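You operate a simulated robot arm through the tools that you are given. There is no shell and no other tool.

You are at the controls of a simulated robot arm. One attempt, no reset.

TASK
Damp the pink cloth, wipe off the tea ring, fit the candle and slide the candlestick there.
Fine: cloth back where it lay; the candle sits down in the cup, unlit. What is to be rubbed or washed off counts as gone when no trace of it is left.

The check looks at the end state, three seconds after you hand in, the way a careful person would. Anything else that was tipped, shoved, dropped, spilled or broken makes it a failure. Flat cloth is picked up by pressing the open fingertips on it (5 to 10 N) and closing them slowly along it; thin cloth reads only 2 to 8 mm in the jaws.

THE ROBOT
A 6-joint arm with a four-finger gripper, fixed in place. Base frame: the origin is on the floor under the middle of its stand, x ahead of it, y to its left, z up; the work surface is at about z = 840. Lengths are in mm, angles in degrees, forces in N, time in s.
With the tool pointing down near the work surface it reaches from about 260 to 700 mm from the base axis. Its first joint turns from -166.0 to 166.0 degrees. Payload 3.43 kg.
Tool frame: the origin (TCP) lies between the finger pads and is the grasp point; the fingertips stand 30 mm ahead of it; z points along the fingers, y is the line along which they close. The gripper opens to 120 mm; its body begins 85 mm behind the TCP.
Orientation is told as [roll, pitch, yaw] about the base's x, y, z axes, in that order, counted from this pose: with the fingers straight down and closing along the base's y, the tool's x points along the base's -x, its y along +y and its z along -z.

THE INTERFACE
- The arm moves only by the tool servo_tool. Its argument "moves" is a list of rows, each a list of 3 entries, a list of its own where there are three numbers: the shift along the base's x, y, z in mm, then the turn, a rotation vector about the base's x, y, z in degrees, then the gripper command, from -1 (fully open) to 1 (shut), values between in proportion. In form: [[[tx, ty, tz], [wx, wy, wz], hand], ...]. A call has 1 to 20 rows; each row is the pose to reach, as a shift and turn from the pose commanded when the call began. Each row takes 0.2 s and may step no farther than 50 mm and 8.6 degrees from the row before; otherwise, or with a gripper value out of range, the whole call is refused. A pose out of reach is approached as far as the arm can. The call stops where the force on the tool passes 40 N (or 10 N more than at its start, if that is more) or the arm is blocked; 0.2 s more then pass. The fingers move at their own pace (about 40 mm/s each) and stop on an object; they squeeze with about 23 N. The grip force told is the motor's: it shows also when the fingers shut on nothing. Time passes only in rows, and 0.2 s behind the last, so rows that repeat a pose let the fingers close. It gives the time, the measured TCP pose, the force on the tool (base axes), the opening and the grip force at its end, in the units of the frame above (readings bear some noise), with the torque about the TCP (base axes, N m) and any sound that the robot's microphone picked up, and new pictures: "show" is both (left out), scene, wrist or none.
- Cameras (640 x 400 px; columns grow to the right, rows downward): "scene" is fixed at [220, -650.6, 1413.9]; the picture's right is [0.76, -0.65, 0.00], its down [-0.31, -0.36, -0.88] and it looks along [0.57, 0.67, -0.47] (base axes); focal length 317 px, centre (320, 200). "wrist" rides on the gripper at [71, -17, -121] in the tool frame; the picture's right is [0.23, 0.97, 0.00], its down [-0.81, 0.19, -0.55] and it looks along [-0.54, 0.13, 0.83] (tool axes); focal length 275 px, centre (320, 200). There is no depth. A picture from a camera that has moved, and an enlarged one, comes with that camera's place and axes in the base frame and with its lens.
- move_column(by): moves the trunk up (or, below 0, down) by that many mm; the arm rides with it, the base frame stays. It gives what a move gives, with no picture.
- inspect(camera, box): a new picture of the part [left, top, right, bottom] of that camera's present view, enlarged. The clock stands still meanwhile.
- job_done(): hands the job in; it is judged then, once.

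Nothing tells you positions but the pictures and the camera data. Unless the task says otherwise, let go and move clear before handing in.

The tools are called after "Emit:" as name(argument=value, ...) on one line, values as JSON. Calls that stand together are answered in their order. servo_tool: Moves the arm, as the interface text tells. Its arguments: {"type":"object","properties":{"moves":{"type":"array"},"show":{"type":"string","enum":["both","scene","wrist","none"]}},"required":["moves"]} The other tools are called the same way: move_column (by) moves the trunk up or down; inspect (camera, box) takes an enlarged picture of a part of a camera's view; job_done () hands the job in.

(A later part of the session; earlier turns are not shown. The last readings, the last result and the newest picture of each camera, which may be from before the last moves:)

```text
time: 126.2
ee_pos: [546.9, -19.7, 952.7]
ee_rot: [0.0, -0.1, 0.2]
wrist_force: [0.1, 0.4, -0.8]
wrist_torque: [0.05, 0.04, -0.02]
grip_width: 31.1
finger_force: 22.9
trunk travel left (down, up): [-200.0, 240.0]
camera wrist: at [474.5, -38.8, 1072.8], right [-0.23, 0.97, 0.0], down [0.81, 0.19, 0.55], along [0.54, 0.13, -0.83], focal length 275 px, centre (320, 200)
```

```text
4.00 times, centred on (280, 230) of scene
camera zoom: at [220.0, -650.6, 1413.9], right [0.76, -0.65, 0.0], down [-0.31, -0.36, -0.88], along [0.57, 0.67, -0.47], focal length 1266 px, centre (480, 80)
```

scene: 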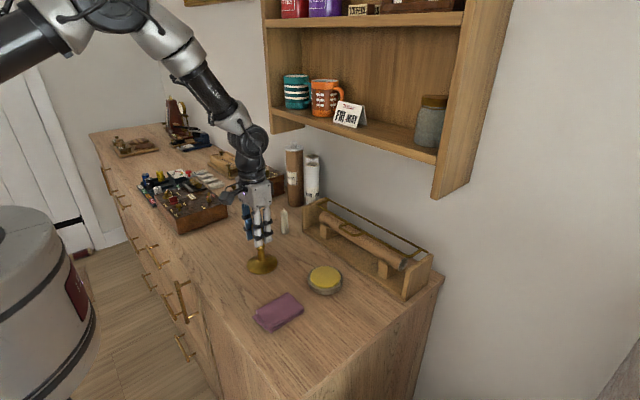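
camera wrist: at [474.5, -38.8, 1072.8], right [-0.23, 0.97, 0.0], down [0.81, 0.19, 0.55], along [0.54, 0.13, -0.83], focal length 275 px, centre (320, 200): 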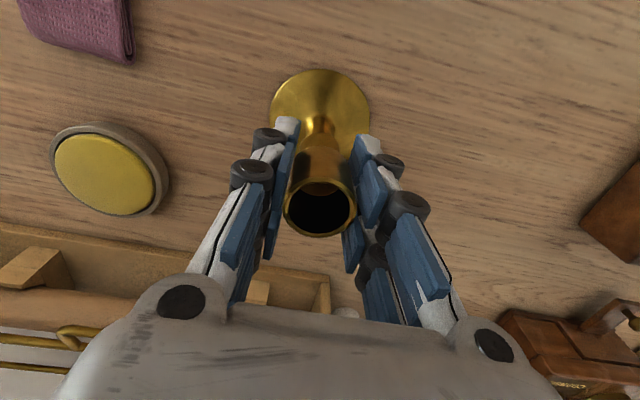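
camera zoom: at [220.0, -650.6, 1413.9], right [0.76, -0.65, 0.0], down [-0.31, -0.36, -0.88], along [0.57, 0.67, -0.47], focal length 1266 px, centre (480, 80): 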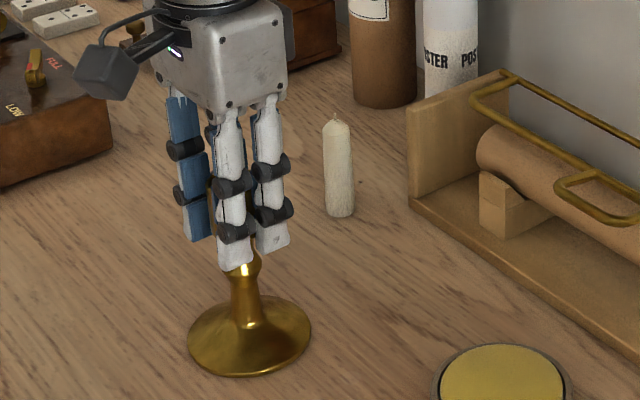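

The base centre now sits exactly on the former ring's centre. I'll release the cup and rise clear.

Emit:
servo_tool(moves=[[[0, 0, 0], [0, 0, 0], 0.45], [[0, 0, 0], [0, 0, 0], 0.3], [[0, 0, 0], [0, 0, 0], 0.1], [[0, 0, 0], [0, 0, 0], -0.17], [[0, 0, 0], [0, 0, 0], -0.17], [[0, 0, 20], [0, 0, 0], -0.17], [[0, 0, 50], [0, 0, 0], -0.17], [[0, 0, 80], [0, 0, 0], -0.17], [[0, 0, 100], [0, 0, 0], -0.17]])

Emit:
inspect(camera="wrist", box=[200, 50, 460, 250])

```text
time: 128.2
ee_pos: [544.8, -21.5, 1053.1]
ee_rot: [0.0, 0.1, 0.1]
wrist_force: [-0.1, -0.2, 0.7]
wrist_torque: [-0.01, -0.04, 0.01]
grip_width: 70.1
finger_force: 0.0
trunk travel left (down, up): [-200.0, 240.0]
camera wrist: at [472.7, -39.0, 1173.8], right [-0.23, 0.97, 0.0], down [0.81, 0.19, 0.55], along [0.54, 0.13, -0.83], focal length 275 px, centre (320, 200)
```

scene: 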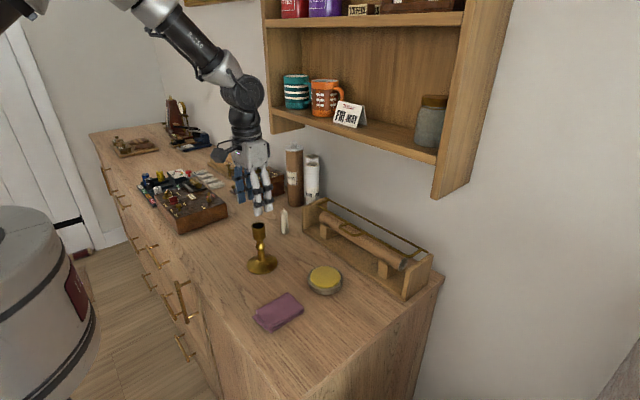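
wrist: 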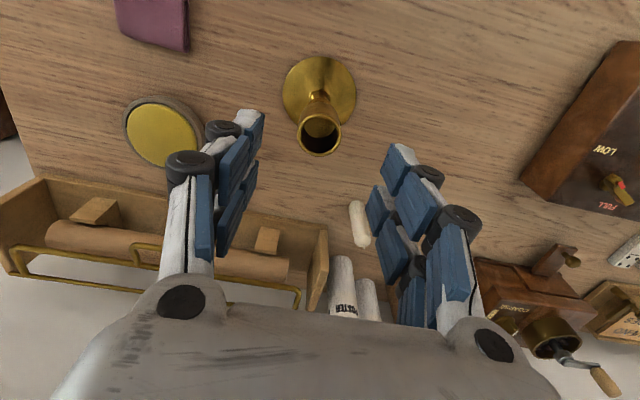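

```text
2.00 times, centred on (330, 150) of wrist
camera zoom: at [472.7, -39.0, 1173.8], right [-0.23, 0.97, 0.0], down [0.81, 0.19, 0.55], along [0.54, 0.13, -0.83], focal length 551 px, centre (300, 300)
```

zoom: 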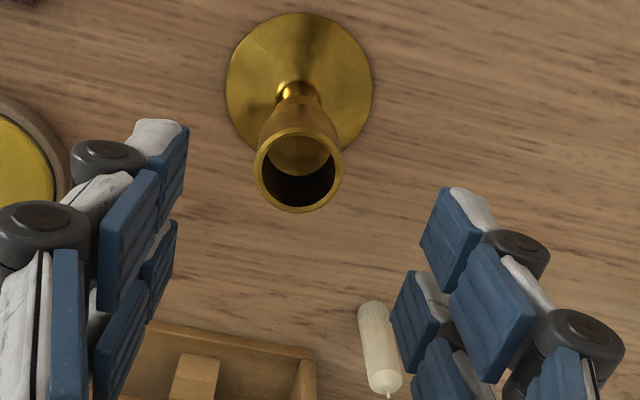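

The candlestick stands free on the spot. The candle is at about (688, 69), near the reach limit and under the shelf's edge, so I'll tilt the tool 15° (fingers pointing slightly outward) and look from a lower pose in front of it.

Emit:
servo_tool(moves=[[[10, 20, 0], [0, 0, 0], 0], [[20, 50, -5], [0, -5, 0], 0.2], [[35, 80, -15], [0, -10, 0], 0.33], [[50, 90, -40], [0, -15, 0], 0.33], [[55, 90, -80], [0, -15, 0], 0.33], [[55, 90, -105], [0, -15, 0], 0.33], [[55, 90, -105], [0, -15, 0], 0.33]])

Emit:
inspect(camera="scene", box=[200, 130, 360, 250])

Emit:
inspect(camera="wrist", box=[200, 50, 460, 300])

```text
time: 129.8
ee_pos: [601.4, 69.5, 946.4]
ee_rot: [0.0, -15.0, 0.0]
wrist_force: [-0.2, 0.0, 0.3]
wrist_torque: [-0.03, -0.01, -0.02]
grip_width: 40.0
finger_force: 0.1
trunk travel left (down, up): [-200.0, 240.0]
camera wrist: at [501.1, 52.2, 1044.5], right [-0.22, 0.97, -0.06], down [0.64, 0.19, 0.74], along [0.74, 0.13, -0.67], focal length 275 px, centre (320, 200)
```

scene: 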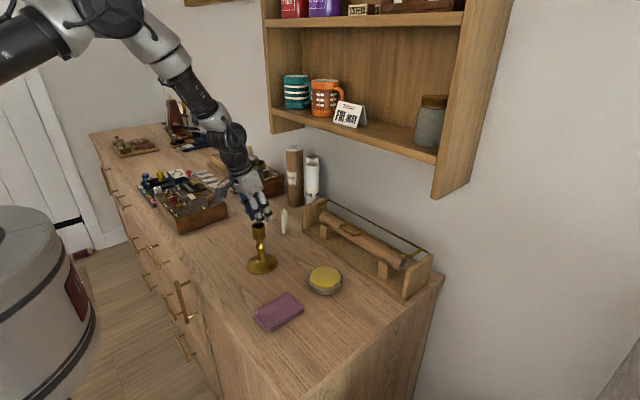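
wrist: 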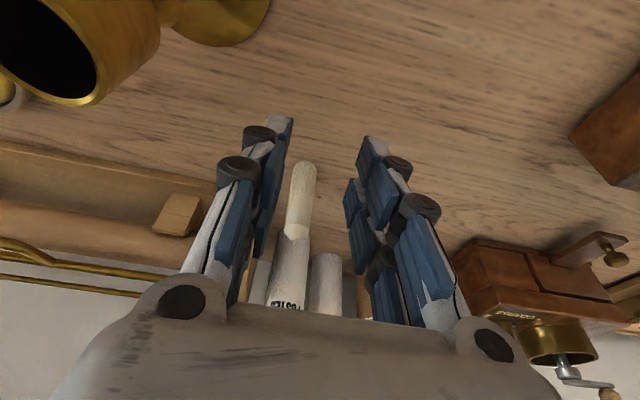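

```text
3.33 times, centred on (280, 190) of scene
camera zoom: at [220.0, -650.6, 1413.9], right [0.76, -0.65, 0.0], down [-0.31, -0.36, -0.88], along [0.57, 0.67, -0.47], focal length 1055 px, centre (453, 233)
```

zoom: 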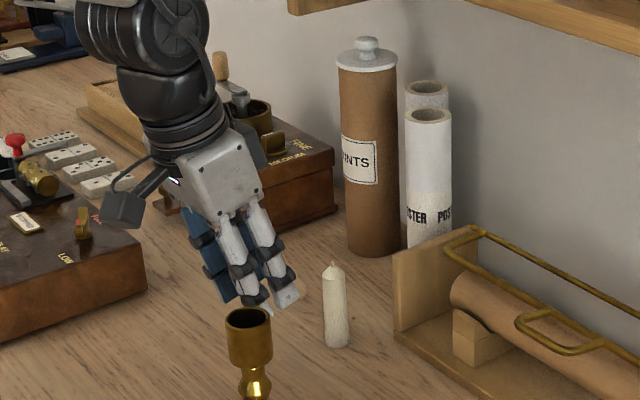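

```text
1.60 times, centred on (330, 175) of wrist
camera zoom: at [501.1, 52.2, 1044.5], right [-0.22, 0.97, -0.06], down [0.64, 0.19, 0.74], along [0.74, 0.13, -0.67], focal length 440 px, centre (304, 240)
```

zoom: 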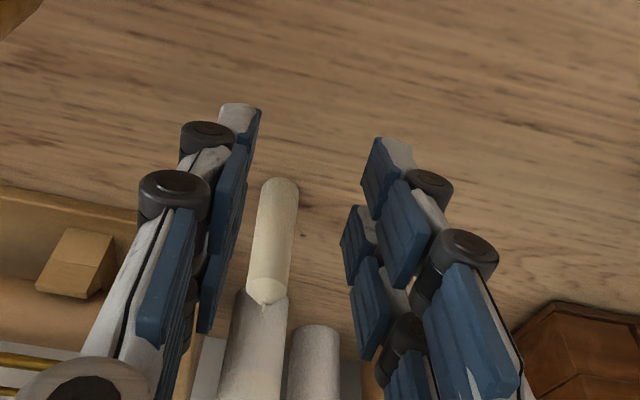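

The candle reads at about (686, 66), shoulder z≈917. I'll drop to grip height in front of it, align y, and advance partway.

Emit:
servo_tool(moves=[[[0, -3, -20], [0, 0, 0], 0.33], [[0, -3, -39], [0, 0, 0], 0.33], [[20, -3, -39], [0, 0, 0], 0.33], [[40, -3, -39], [0, 0, 0], 0.33], [[50, -3, -39], [0, 0, 0], 0.33], [[50, -3, -39], [0, 0, 0], 0.33]])

Emit:
inspect(camera="wrist", box=[220, 80, 420, 240])

Emit:
inspect(camera="scene", box=[230, 150, 350, 250])

```text
time: 131.2
ee_pos: [650.6, 67.1, 907.7]
ee_rot: [0.0, -15.0, 0.1]
wrist_force: [0.4, 0.4, -1.4]
wrist_torque: [0.01, -0.03, 0.01]
grip_width: 40.4
finger_force: 0.1
trunk travel left (down, up): [-200.0, 240.0]
camera wrist: at [550.1, 48.2, 1006.0], right [-0.22, 0.97, -0.06], down [0.64, 0.19, 0.74], along [0.74, 0.13, -0.67], focal length 275 px, centre (320, 200)
```

scene: 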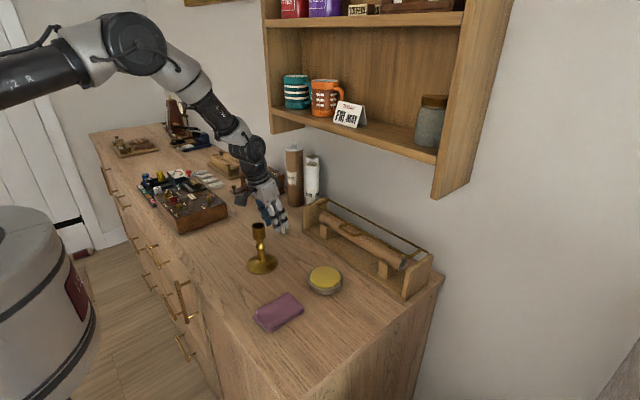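
wrist: 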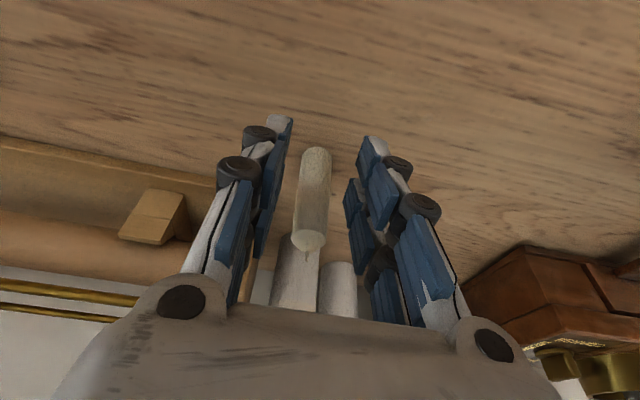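

```text
2.50 times, centred on (320, 160) of wrist
camera zoom: at [550.1, 48.2, 1006.0], right [-0.22, 0.97, -0.06], down [0.64, 0.19, 0.74], along [0.74, 0.13, -0.67], focal length 688 px, centre (320, 300)
```

zoom: 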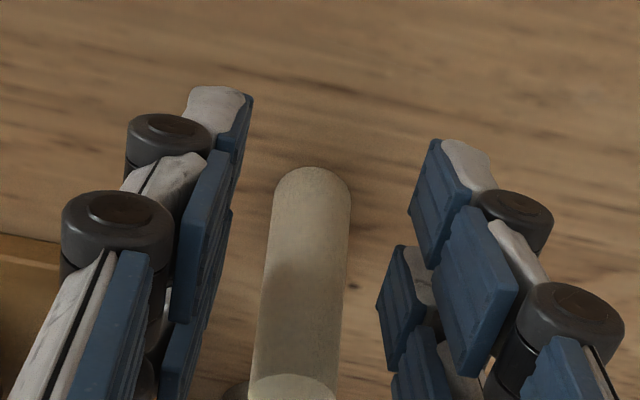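

```text
4.00 times, centred on (290, 200) of scene
camera zoom: at [220.0, -650.6, 1413.9], right [0.76, -0.65, 0.0], down [-0.31, -0.36, -0.88], along [0.57, 0.67, -0.47], focal length 1266 px, centre (440, 200)
```

zoom: 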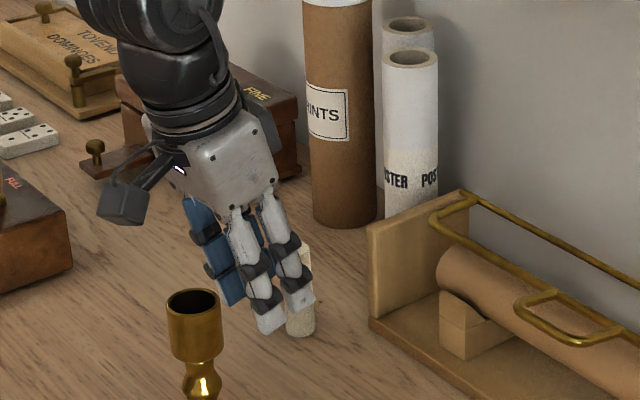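

Candle base is at about (686.5, 66.3), well centred between the jaws. I'll advance the remaining 36 mm.

Emit:
servo_tool(moves=[[[12, 0, 0], [0, 0, 0], 0.33], [[24, 0, 0], [0, 0, 0], 0.33], [[32, 0, 0], [0, 0, 0], 0.33], [[36, 0, 0], [0, 0, 0], 0.33], [[36, 0, 0], [0, 0, 0], 0.33]])

Emit:
inspect(camera="wrist", box=[220, 80, 420, 240])

Emit:
inspect(camera="scene", box=[230, 150, 350, 250])

```text
time: 132.4
ee_pos: [688.3, 65.9, 908.2]
ee_rot: [-0.1, -15.1, 0.0]
wrist_force: [0.4, 0.5, 0.5]
wrist_torque: [0.01, 0.03, 0.02]
grip_width: 40.3
finger_force: 0.0
trunk travel left (down, up): [-200.0, 240.0]
camera wrist: at [586.9, 48.6, 1006.5], right [-0.22, 0.97, -0.06], down [0.64, 0.19, 0.74], along [0.74, 0.13, -0.67], focal length 275 px, centre (320, 200)
```

scene: 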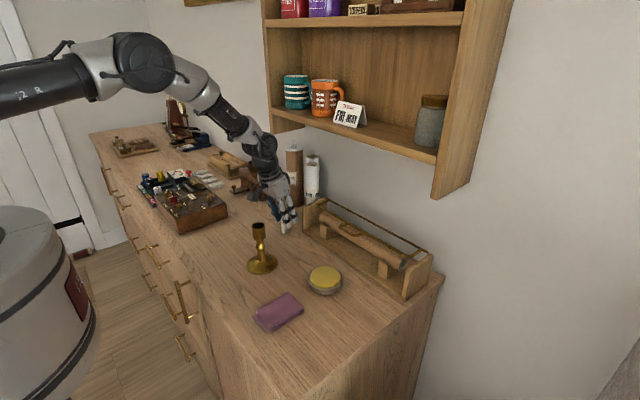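
wrist: 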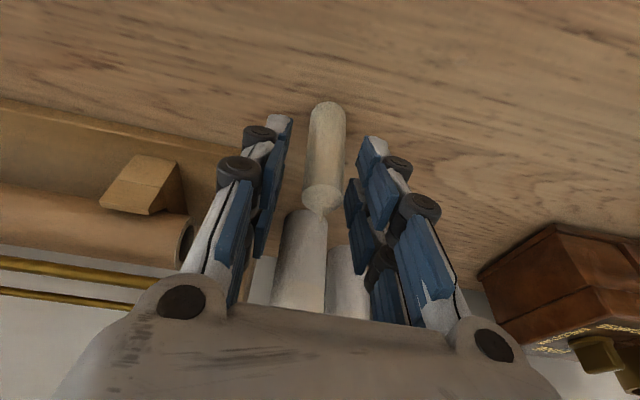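

```text
2.50 times, centred on (320, 160) of wrist
camera zoom: at [586.9, 48.6, 1006.5], right [-0.22, 0.97, -0.06], down [0.64, 0.19, 0.74], along [0.74, 0.13, -0.67], focal length 688 px, centre (320, 300)
```

zoom: 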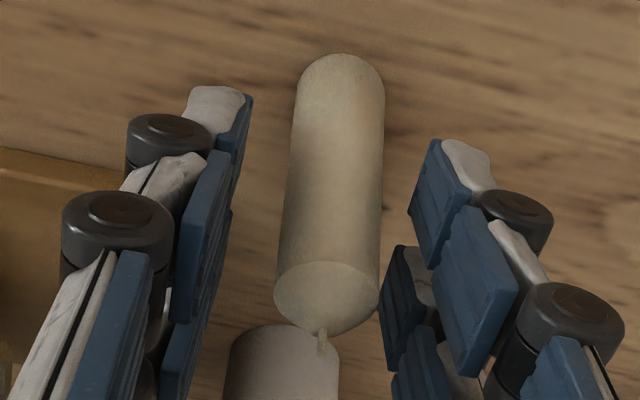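

```text
4.00 times, centred on (290, 200) of scene
camera zoom: at [220.0, -650.6, 1413.9], right [0.76, -0.65, 0.0], down [-0.31, -0.36, -0.88], along [0.57, 0.67, -0.47], focal length 1266 px, centre (440, 200)
```

zoom: 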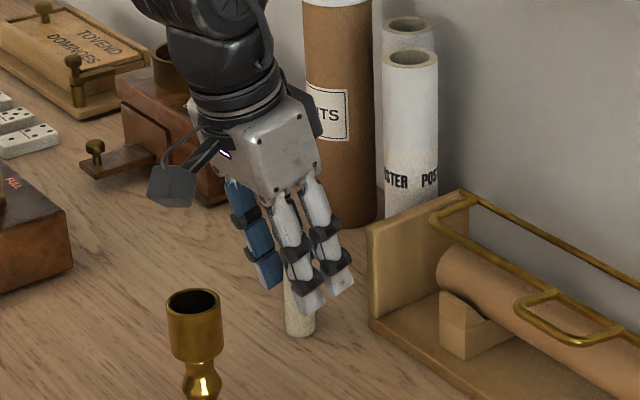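

The candle is within about 1 mm of the jaw centre. I'll nudge y by +1.2 and close slowly on it.

Emit:
servo_tool(moves=[[[0, 1.2, 0], [0, 0, 0], 0.4], [[0, 1.2, 0], [0, 0, 0], 0.46], [[0, 1.2, 0], [0, 0, 0], 0.51], [[0, 1.2, 0], [0, 0, 0], 0.55], [[0, 1.2, 0], [0, 0, 0], 0.58], [[0, 1.2, 0], [0, 0, 0], 0.61], [[0, 1.2, 0], [0, 0, 0], 0.64], [[0, 1.2, 0], [0, 0, 0], 0.67], [[0, 1.2, 0], [0, 0, 0], 0.7]], show="none")

Emit:
inspect(camera="wrist", box=[220, 80, 420, 240])

Emit:
inspect(camera="scene", box=[240, 170, 340, 250])

```text
time: 134.4
ee_pos: [687.7, 67.1, 907.9]
ee_rot: [0.1, -15.0, 0.0]
wrist_force: [0.3, -0.9, 0.8]
wrist_torque: [-0.02, -0.03, 0.0]
grip_width: 21.0
finger_force: 22.5
trunk travel left (down, up): [-200.0, 240.0]
```

```text
2.50 times, centred on (320, 160) of wrist
camera zoom: at [586.5, 49.9, 1006.2], right [-0.22, 0.97, -0.06], down [0.64, 0.19, 0.74], along [0.74, 0.13, -0.67], focal length 688 px, centre (320, 300)
```

zoom: 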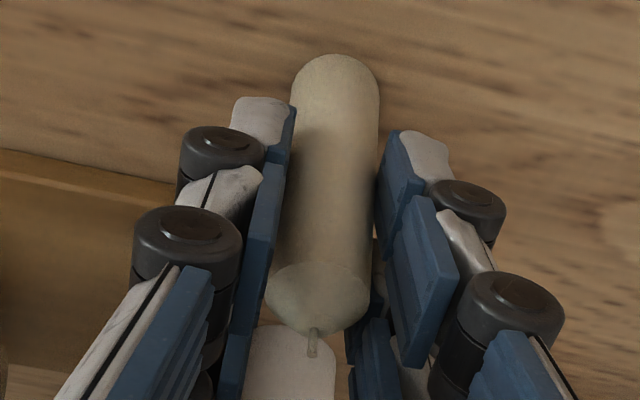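

```text
5.00 times, centred on (290, 210) of scene
camera zoom: at [220.0, -650.6, 1413.9], right [0.76, -0.65, 0.0], down [-0.31, -0.36, -0.88], along [0.57, 0.67, -0.47], focal length 1583 px, centre (470, 150)
```

zoom: 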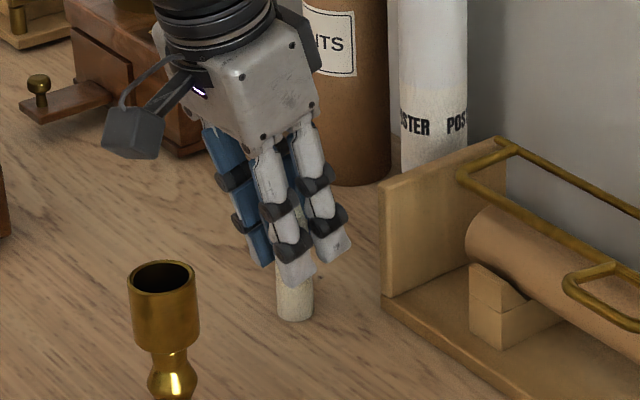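

I have the candle at 21 mm. I'll lift a little and check that it comes along upright.

Emit:
servo_tool(moves=[[[0, 0, 3], [0, 0, 0], 0.75], [[0, 0, 10], [0, 0, 0], 0.75], [[-5, 0, 20], [0, 0, 0], 0.75], [[-25, 0, 25], [0, 0, 0], 0.75], [[-45, 0, 30], [0, 0, 0], 0.75], [[-65, 0, 35], [0, 0, 0], 0.75], [[-65, 0, 35], [0, 0, 0], 0.75]])

Emit:
inspect(camera="wrist", box=[220, 80, 420, 240])

Emit:
inspect(camera="scene", box=[220, 170, 340, 260])

```text
time: 136.0
ee_pos: [622.1, 66.6, 943.9]
ee_rot: [0.1, -15.0, 0.0]
wrist_force: [0.3, 0.3, -0.5]
wrist_torque: [0.02, -0.01, 0.02]
grip_width: 21.1
finger_force: 23.3
trunk travel left (down, up): [-200.0, 240.0]
camera wrist: at [521.3, 49.2, 1041.9], right [-0.22, 0.97, -0.06], down [0.64, 0.19, 0.74], along [0.74, 0.13, -0.67], focal length 275 px, centre (320, 200)
```

scene: 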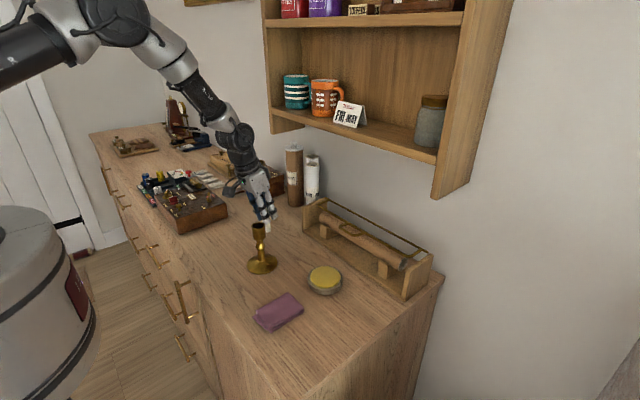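
wrist: 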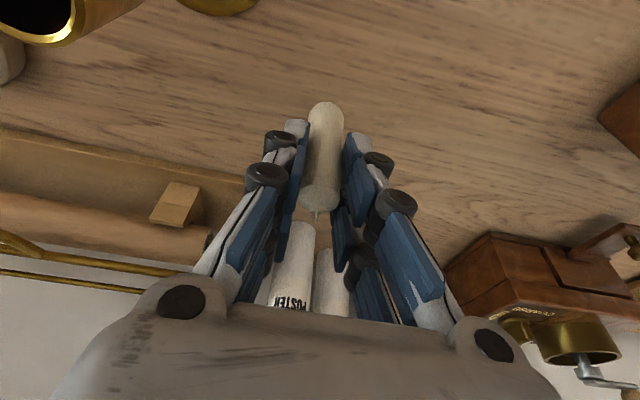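

```text
2.50 times, centred on (320, 160) of wrist
camera zoom: at [521.3, 49.2, 1041.9], right [-0.22, 0.97, -0.06], down [0.64, 0.19, 0.74], along [0.74, 0.13, -0.67], focal length 688 px, centre (320, 300)
```

zoom: 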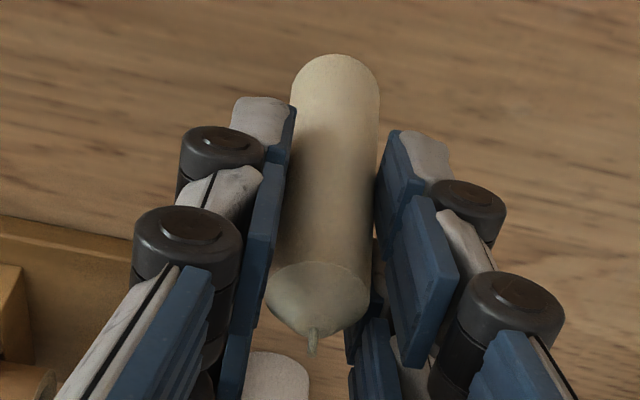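

```text
4.44 times, centred on (280, 215) of scene
camera zoom: at [220.0, -650.6, 1413.9], right [0.76, -0.65, 0.0], down [-0.31, -0.36, -0.88], along [0.57, 0.67, -0.47], focal length 1407 px, centre (498, 133)
```

zoom: 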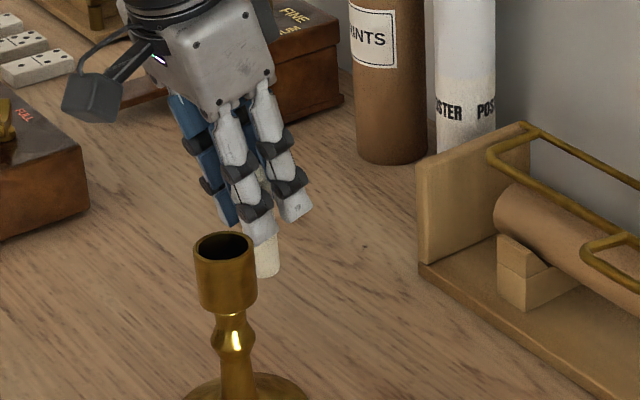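

The candle is held upright, with its axis within about 1 mm of the TCP. I'll raise it here, then carry it above the cup.

Emit:
servo_tool(moves=[[[0, 0, 30], [0, 0, 0], 0.75], [[0, 0, 60], [0, 0, 0], 0.75], [[0, 0, 90], [0, 0, 0], 0.75], [[0, 0, 116], [0, 0, 0], 0.75], [[-20, -23, 116], [0, 0, 0], 0.75], [[-40, -46, 116], [0, 0, 0], 0.75], [[-60, -68, 116], [0, 0, 0], 0.75], [[-77, -87.4, 116], [0, 0, 0], 0.75], [[-77, -87.4, 116], [0, 0, 0], 0.75], [[-77, -87.4, 116], [0, 0, 0], 0.75]])

Emit:
inspect(camera="wrist", box=[220, 40, 420, 200])

Emit:
inspect(camera="scene", box=[210, 170, 310, 250])

```text
time: 138.2
ee_pos: [544.2, -21.7, 1059.8]
ee_rot: [0.0, -15.0, 0.1]
wrist_force: [-0.9, -0.2, -0.6]
wrist_torque: [0.0, -0.02, 0.01]
grip_width: 20.9
finger_force: 23.4
trunk travel left (down, up): [-200.0, 240.0]
camera wrist: at [443.6, -39.3, 1157.7], right [-0.22, 0.97, -0.06], down [0.64, 0.19, 0.74], along [0.74, 0.13, -0.67], focal length 275 px, centre (320, 200)
```

scene: 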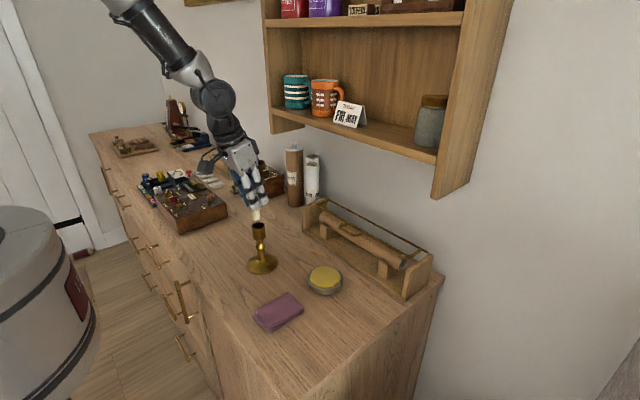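
wrist: 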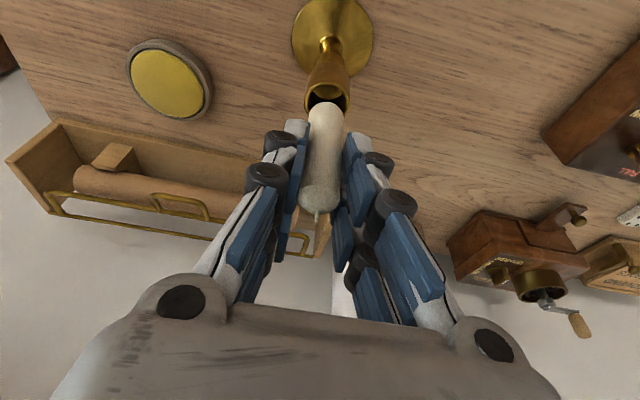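

```text
2.50 times, centred on (320, 120) of wrist
camera zoom: at [443.6, -39.3, 1157.7], right [-0.22, 0.97, -0.06], down [0.64, 0.19, 0.74], along [0.74, 0.13, -0.67], focal length 688 px, centre (320, 400)
```

zoom: 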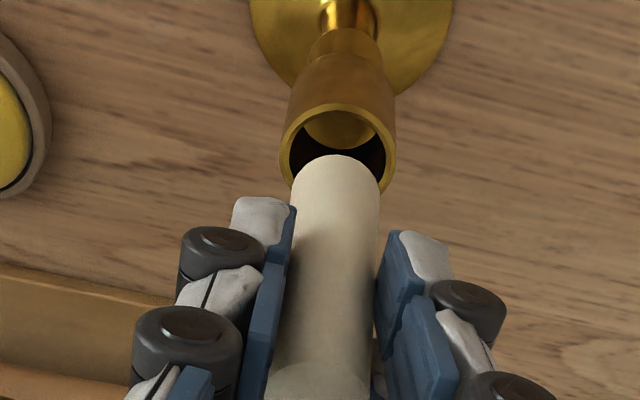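

```text
5.00 times, centred on (260, 210) of scene
camera zoom: at [220.0, -650.6, 1413.9], right [0.76, -0.65, 0.0], down [-0.31, -0.36, -0.88], along [0.57, 0.67, -0.47], focal length 1583 px, centre (620, 150)
```

zoom: 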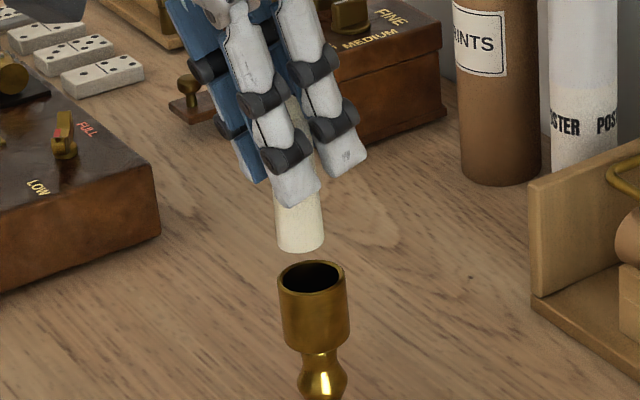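

The candle hangs about 20 mm above the cup. The two views disagree slightly on the sideways alignment, so I'll enlarge both.

Emit:
inspect(camera="scene", box=[240, 200, 280, 240])

Emit:
inspect(camera="wrist", box=[290, 70, 360, 130])

```text
10.00 times, centred on (260, 220) of scene
camera zoom: at [220.0, -650.6, 1413.9], right [0.76, -0.65, 0.0], down [-0.31, -0.36, -0.88], along [0.57, 0.67, -0.47], focal length 3166 px, centre (920, 0)
```

zoom: 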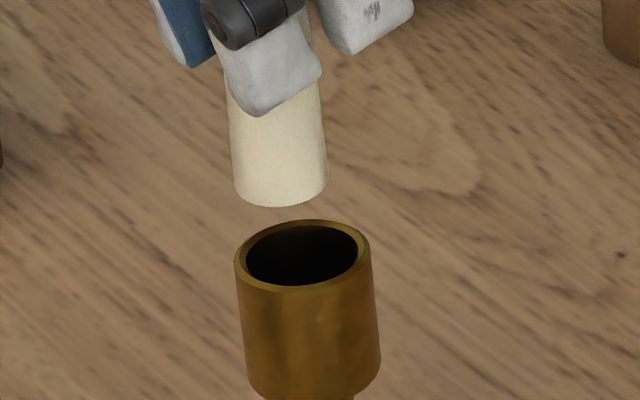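

```text
6.67 times, centred on (325, 100) of wrist
camera zoom: at [443.6, -39.3, 1157.7], right [-0.22, 0.97, -0.06], down [0.64, 0.19, 0.74], along [0.74, 0.13, -0.67], focal length 1835 px, centre (287, 867)
```

zoom: 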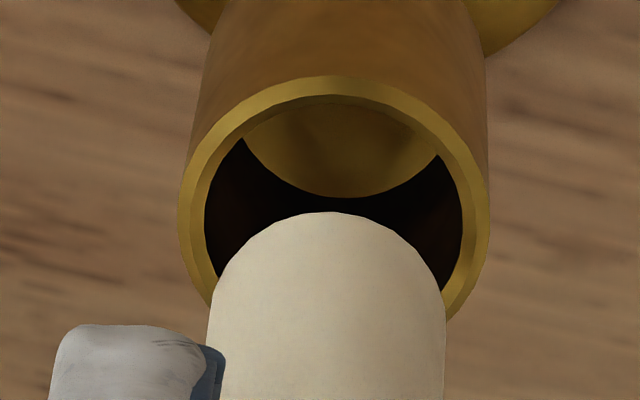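

Combining both views, the candle needs about +3.4 mm in x and +0.5 mm in y, and it's about 24 mm above the rim. I'll shift, lower 14 mm and re-check.

Emit:
servo_tool(moves=[[[2, 0.3, -3], [0, 0, 0], 0.75], [[3.4, 0.5, -8], [0, 0, 0], 0.75], [[3.4, 0.5, -14], [0, 0, 0], 0.75], [[3.4, 0.5, -14], [0, 0, 0], 0.75]], show="none")

Emit:
inspect(camera="scene", box=[240, 200, 280, 240])

Emit:
inspect(camera="wrist", box=[290, 70, 360, 130])

```text
time: 139.2
ee_pos: [549.0, -21.0, 1045.5]
ee_rot: [0.0, -15.0, 0.0]
wrist_force: [-0.3, 0.5, -0.9]
wrist_torque: [0.08, -0.01, 0.02]
grip_width: 21.4
finger_force: 23.1
trunk travel left (down, up): [-200.0, 240.0]
```

```text
10.00 times, centred on (260, 220) of scene
camera zoom: at [220.0, -650.6, 1413.9], right [0.76, -0.65, 0.0], down [-0.31, -0.36, -0.88], along [0.57, 0.67, -0.47], focal length 3166 px, centre (920, 0)
```

zoom: 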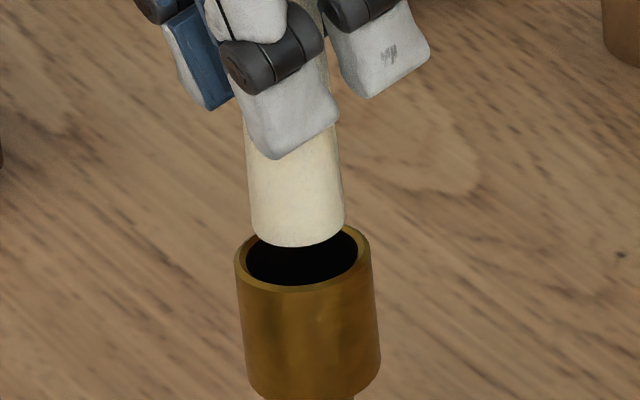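

```text
6.67 times, centred on (325, 100) of wrist
camera zoom: at [447.6, -38.5, 1143.6], right [-0.22, 0.97, -0.06], down [0.64, 0.19, 0.74], along [0.74, 0.13, -0.67], focal length 1835 px, centre (287, 867)
```

zoom: 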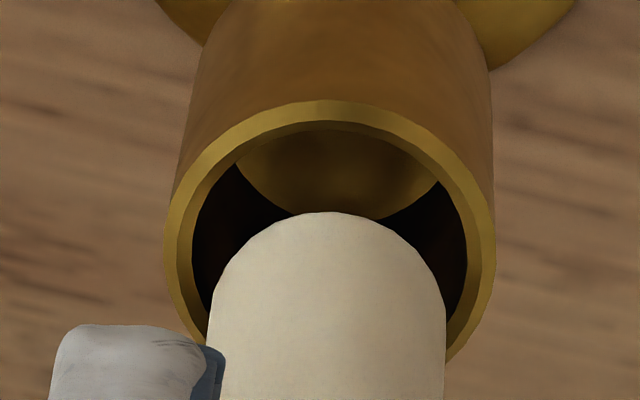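

The alignment now agrees in both views, about 10 mm above the rim. I'll lower slowly and watch the force.

Emit:
servo_tool(moves=[[[-0.3, 0, -3], [0, 0, 0], 0.75], [[-0.3, 0, -6], [0, 0, 0], 0.75], [[-0.3, 0, -8], [0, 0, 0], 0.75]], show="none")

Emit:
inspect(camera="scene", box=[240, 200, 280, 240])

Emit:
inspect(camera="wrist", box=[290, 70, 360, 130])

```text
time: 140.0
ee_pos: [547.5, -20.4, 1037.1]
ee_rot: [0.0, -15.0, -0.1]
wrist_force: [-0.2, -0.4, 0.2]
wrist_torque: [0.0, 0.0, 0.0]
grip_width: 21.0
finger_force: 22.4
trunk travel left (down, up): [-200.0, 240.0]
```

```text
10.00 times, centred on (260, 220) of scene
camera zoom: at [220.0, -650.6, 1413.9], right [0.76, -0.65, 0.0], down [-0.31, -0.36, -0.88], along [0.57, 0.67, -0.47], focal length 3166 px, centre (920, 0)
```

zoom: 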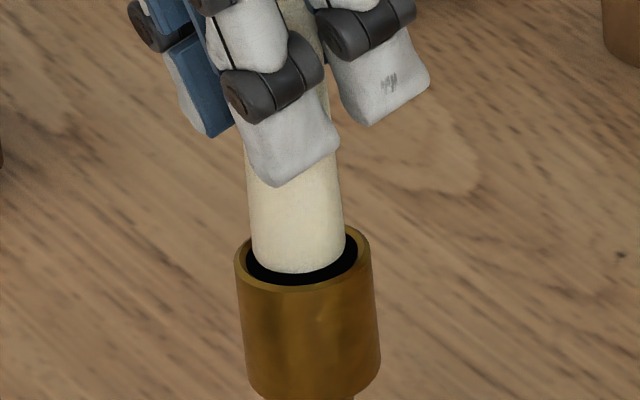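

```text
6.67 times, centred on (325, 100) of wrist
camera zoom: at [447.3, -37.9, 1135.5], right [-0.22, 0.97, -0.06], down [0.64, 0.19, 0.74], along [0.74, 0.13, -0.67], focal length 1835 px, centre (287, 867)
```

zoom: 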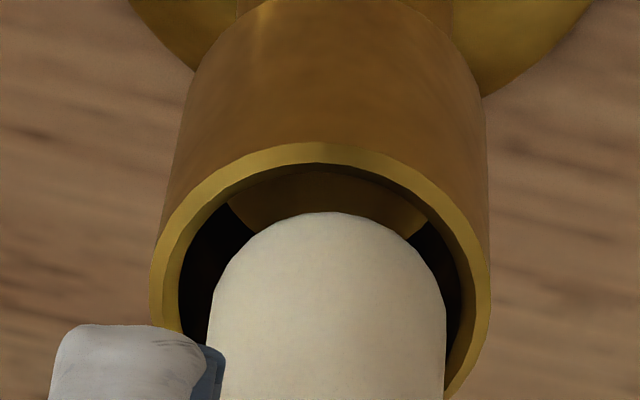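

The base is just entering the mouth of the cup. After a tiny correction (+0.3, −0.4) I'll continue down slowly.

Emit:
servo_tool(moves=[[[0.3, -0.4, -1], [0, 0, 0], 0.75], [[0.3, -0.4, -3], [0, 0, 0], 0.75], [[0.3, -0.4, -5], [0, 0, 0], 0.75], [[0.3, -0.4, -7], [0, 0, 0], 0.75]], show="none")

Emit:
inspect(camera="scene", box=[240, 200, 280, 240])

Emit:
inspect(camera="wrist", box=[290, 70, 360, 130])

```text
time: 141.0
ee_pos: [548.1, -20.1, 1030.2]
ee_rot: [0.0, -14.9, 0.0]
wrist_force: [-0.3, 0.1, 0.0]
wrist_torque: [-0.01, 0.02, 0.04]
grip_width: 20.8
finger_force: 23.0
trunk travel left (down, up): [-200.0, 240.0]
```

```text
10.00 times, centred on (260, 220) of scene
camera zoom: at [220.0, -650.6, 1413.9], right [0.76, -0.65, 0.0], down [-0.31, -0.36, -0.88], along [0.57, 0.67, -0.47], focal length 3166 px, centre (920, 0)
```

zoom: 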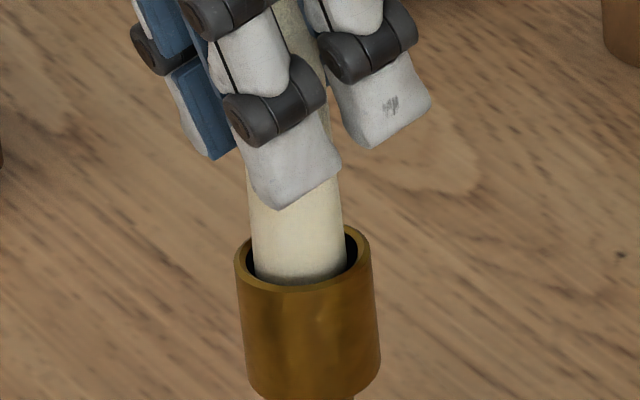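

```text
6.67 times, centred on (325, 100) of wrist
camera zoom: at [447.3, -37.6, 1128.8], right [-0.22, 0.97, -0.06], down [0.64, 0.19, 0.74], along [0.74, 0.13, -0.67], focal length 1835 px, centre (287, 867)
```

zoom: 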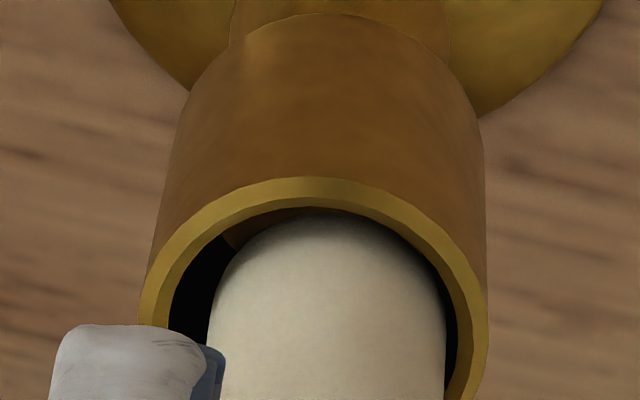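

The candle is inside the rim with no contact force, sitting about 1 mm toward +y. I'll recentre y by −1 and keep lowering.

Emit:
servo_tool(moves=[[[0, -1, 0], [0, 0, 0], 0.75], [[0, -1, -3], [0, 0, 0], 0.75], [[0, -1, -6], [0, 0, 0], 0.75], [[0, -1, -8], [0, 0, 0], 0.75]], show="none")

Emit:
inspect(camera="scene", box=[240, 200, 280, 240])

Emit:
inspect(camera="wrist", box=[280, 70, 380, 150])

```text
time: 142.0
ee_pos: [549.0, -20.8, 1022.7]
ee_rot: [0.1, -15.1, 0.1]
wrist_force: [-0.6, -0.1, -0.5]
wrist_torque: [-0.03, 0.03, 0.0]
grip_width: 20.9
finger_force: 22.7
trunk travel left (down, up): [-200.0, 240.0]
```

```text
10.00 times, centred on (260, 220) of scene
camera zoom: at [220.0, -650.6, 1413.9], right [0.76, -0.65, 0.0], down [-0.31, -0.36, -0.88], along [0.57, 0.67, -0.47], focal length 3166 px, centre (920, 0)
```

zoom: 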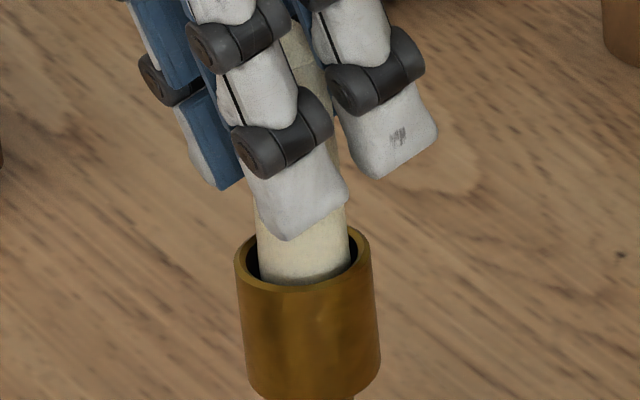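

```text
5.00 times, centred on (330, 110) of wrist
camera zoom: at [447.7, -38.9, 1120.2], right [-0.22, 0.97, -0.06], down [0.64, 0.19, 0.74], along [0.74, 0.13, -0.67], focal length 1376 px, centre (270, 650)
```

zoom: 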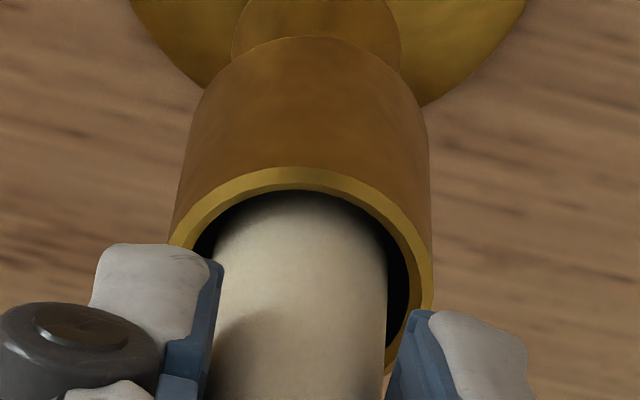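

The candle is well centred and about 13 mm deep with no contact. I'll lower further in small steps until it bottoms out.

Emit:
servo_tool(moves=[[[0, 0, -2], [0, 0, 0], 0.75], [[0, 0, -4], [0, 0, 0], 0.75], [[0, 0, -6], [0, 0, 0], 0.75], [[0, 0, -7.5], [0, 0, 0], 0.75]], show="none")

Emit:
inspect(camera="scene", box=[240, 200, 280, 240])

```text
time: 143.0
ee_pos: [549.1, -21.3, 1014.8]
ee_rot: [0.1, -14.9, 0.0]
wrist_force: [-0.1, 0.3, -1.0]
wrist_torque: [-0.01, 0.01, 0.0]
grip_width: 20.8
finger_force: 22.8
trunk travel left (down, up): [-200.0, 240.0]
```

```text
10.00 times, centred on (260, 220) of scene
camera zoom: at [220.0, -650.6, 1413.9], right [0.76, -0.65, 0.0], down [-0.31, -0.36, -0.88], along [0.57, 0.67, -0.47], focal length 3166 px, centre (920, 0)
```

zoom: 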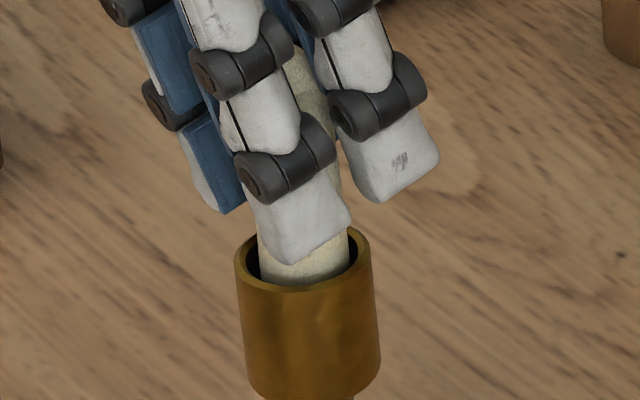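

Emit:
servo_tool(moves=[[[0, 0, -1.5], [0, 0, 0], 0.75], [[0, 0, -3], [0, 0, 0], 0.75], [[0, 0, -4.5], [0, 0, 0], 0.75], [[0, 0, -5.5], [0, 0, 0], 0.75]], show="none")

Emit:
inspect(camera="scene", box=[240, 200, 280, 240])

Emit:
inspect(camera="wrist", box=[280, 70, 380, 150])

```text
time: 144.0
ee_pos: [549.2, -22.0, 1008.7]
ee_rot: [0.0, -15.1, 0.1]
wrist_force: [-0.2, -0.1, -0.9]
wrist_torque: [0.03, 0.05, -0.03]
grip_width: 21.0
finger_force: 22.5
trunk travel left (down, up): [-200.0, 240.0]
```

```text
10.00 times, centred on (260, 220) of scene
camera zoom: at [220.0, -650.6, 1413.9], right [0.76, -0.65, 0.0], down [-0.31, -0.36, -0.88], along [0.57, 0.67, -0.47], focal length 3166 px, centre (920, 0)
```

zoom: 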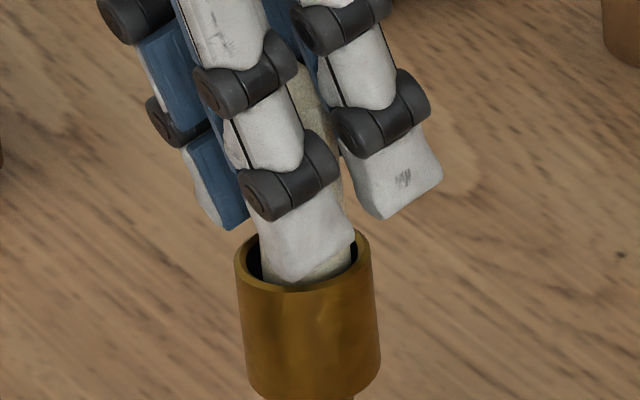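

```text
5.00 times, centred on (330, 110) of wrist
camera zoom: at [448.0, -39.2, 1108.0], right [-0.22, 0.97, -0.06], down [0.64, 0.19, 0.74], along [0.74, 0.13, -0.67], focal length 1376 px, centre (270, 650)
```

zoom: 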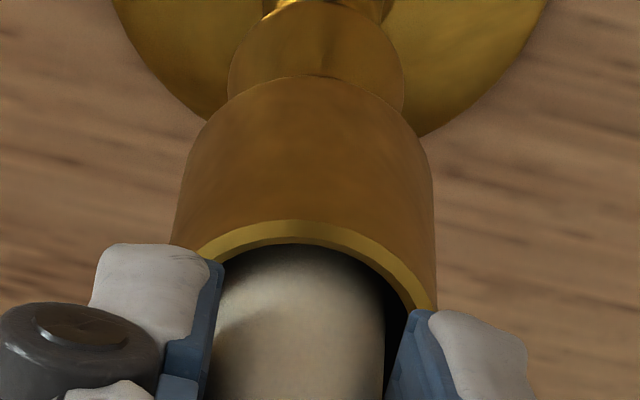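

Emit:
servo_tool(moves=[[[0, 0, -1], [0, 0, 0], 0.75], [[0, 0, -2], [0, 0, 0], 0.75], [[0, 0, -3], [0, 0, 0], 0.75]], show="none")

Emit:
inspect(camera="scene", box=[240, 200, 280, 240])

```text
time: 144.8
ee_pos: [547.7, -20.2, 1006.3]
ee_rot: [0.0, -15.0, 0.0]
wrist_force: [-0.1, -0.5, 0.1]
wrist_torque: [-0.01, 0.0, 0.0]
grip_width: 20.8
finger_force: 23.1
trunk travel left (down, up): [-200.0, 240.0]
```

```text
10.00 times, centred on (260, 220) of scene
camera zoom: at [220.0, -650.6, 1413.9], right [0.76, -0.65, 0.0], down [-0.31, -0.36, -0.88], along [0.57, 0.67, -0.47], focal length 3166 px, centre (920, 0)
```

zoom: 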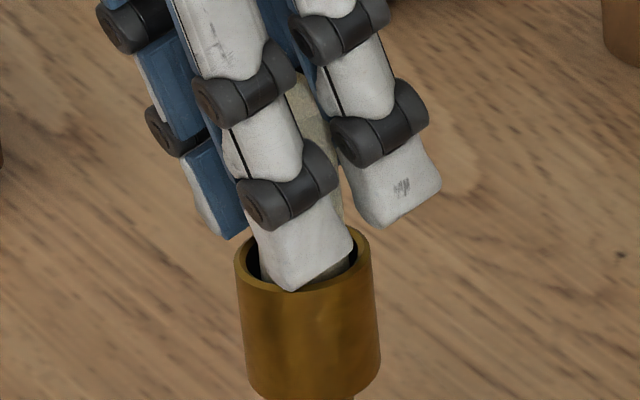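

Emit:
servo_tool(moves=[[[0, 0, -0.8], [0, 0, 0], 0.75], [[0, 0, -1.6], [0, 0, 0], 0.75], [[0, 0, -2.2], [0, 0, 0], 0.75]], show="none")

```text
time: 145.6
ee_pos: [548.9, -21.9, 1004.3]
ee_rot: [0.0, -15.0, 0.1]
wrist_force: [-0.6, 1.2, -0.1]
wrist_torque: [0.02, 0.02, -0.02]
grip_width: 21.0
finger_force: 23.2
trunk travel left (down, up): [-200.0, 240.0]
```

There's still no contact, and the fingertips are nearly at the rim, so the last few millimetres will be a guided drop. I'll open gently.

Emit:
servo_tool(moves=[[[0, 0, 0], [0, 0, 0], 0.62], [[0, 0, 0], [0, 0, 0], 0.58], [[0, 0, 0], [0, 0, 0], 0.5], [[0, 0, 0], [0, 0, 0], 0.4], [[0, 0, 0], [0, 0, 0], 0.3], [[0, 0, 0], [0, 0, 0], 0.3]], show="both")

Emit:
inspect(camera="scene", box=[235, 190, 285, 240])

Emit:
inspect(camera="wrist", box=[240, 60, 400, 240])

```text
time: 147.0
ee_pos: [548.3, -21.2, 1003.9]
ee_rot: [0.0, -15.0, 0.0]
wrist_force: [-0.1, 0.4, -0.1]
wrist_torque: [0.04, 0.0, 0.01]
grip_width: 42.0
finger_force: 0.0
trunk travel left (down, up): [-200.0, 240.0]
camera wrist: at [447.4, -38.9, 1102.7], right [-0.22, 0.97, -0.06], down [0.64, 0.19, 0.74], along [0.74, 0.13, -0.67], focal length 275 px, centre (320, 200)
```

scene: 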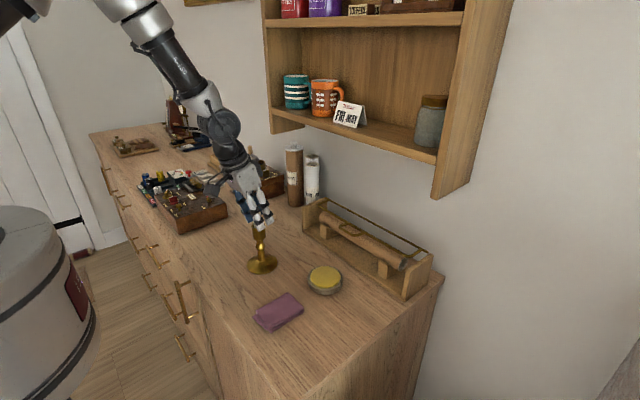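
wrist: 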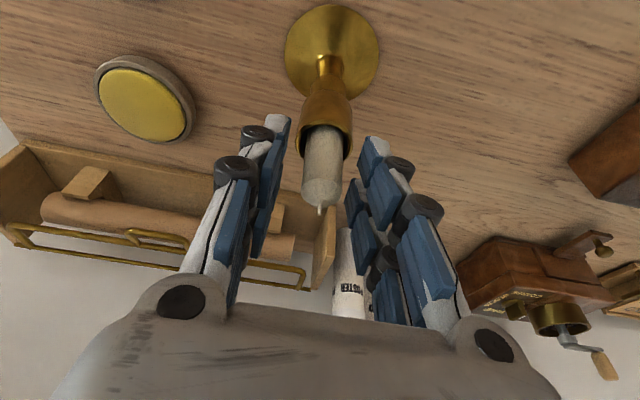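

```text
8.00 times, centred on (260, 215) of scene
camera zoom: at [220.0, -650.6, 1413.9], right [0.76, -0.65, 0.0], down [-0.31, -0.36, -0.88], along [0.57, 0.67, -0.47], focal length 2532 px, centre (800, 80)
```

zoom: 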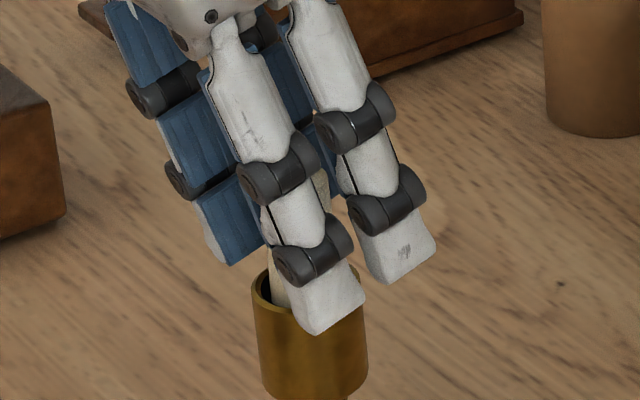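

```text
2.22 times, centred on (320, 150) of wrist
camera zoom: at [447.4, -38.9, 1102.7], right [-0.22, 0.97, -0.06], down [0.64, 0.19, 0.74], along [0.74, 0.13, -0.67], focal length 612 px, centre (320, 311)
```

zoom: 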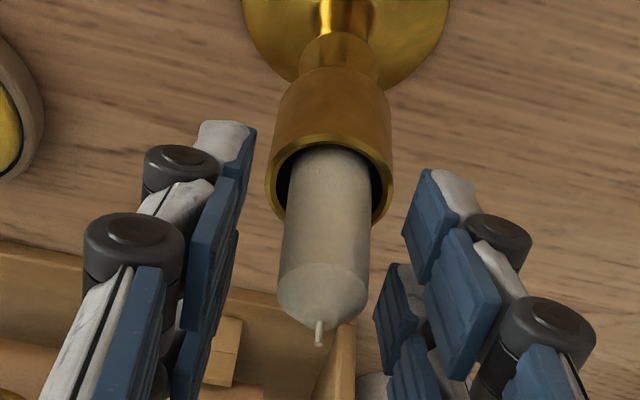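

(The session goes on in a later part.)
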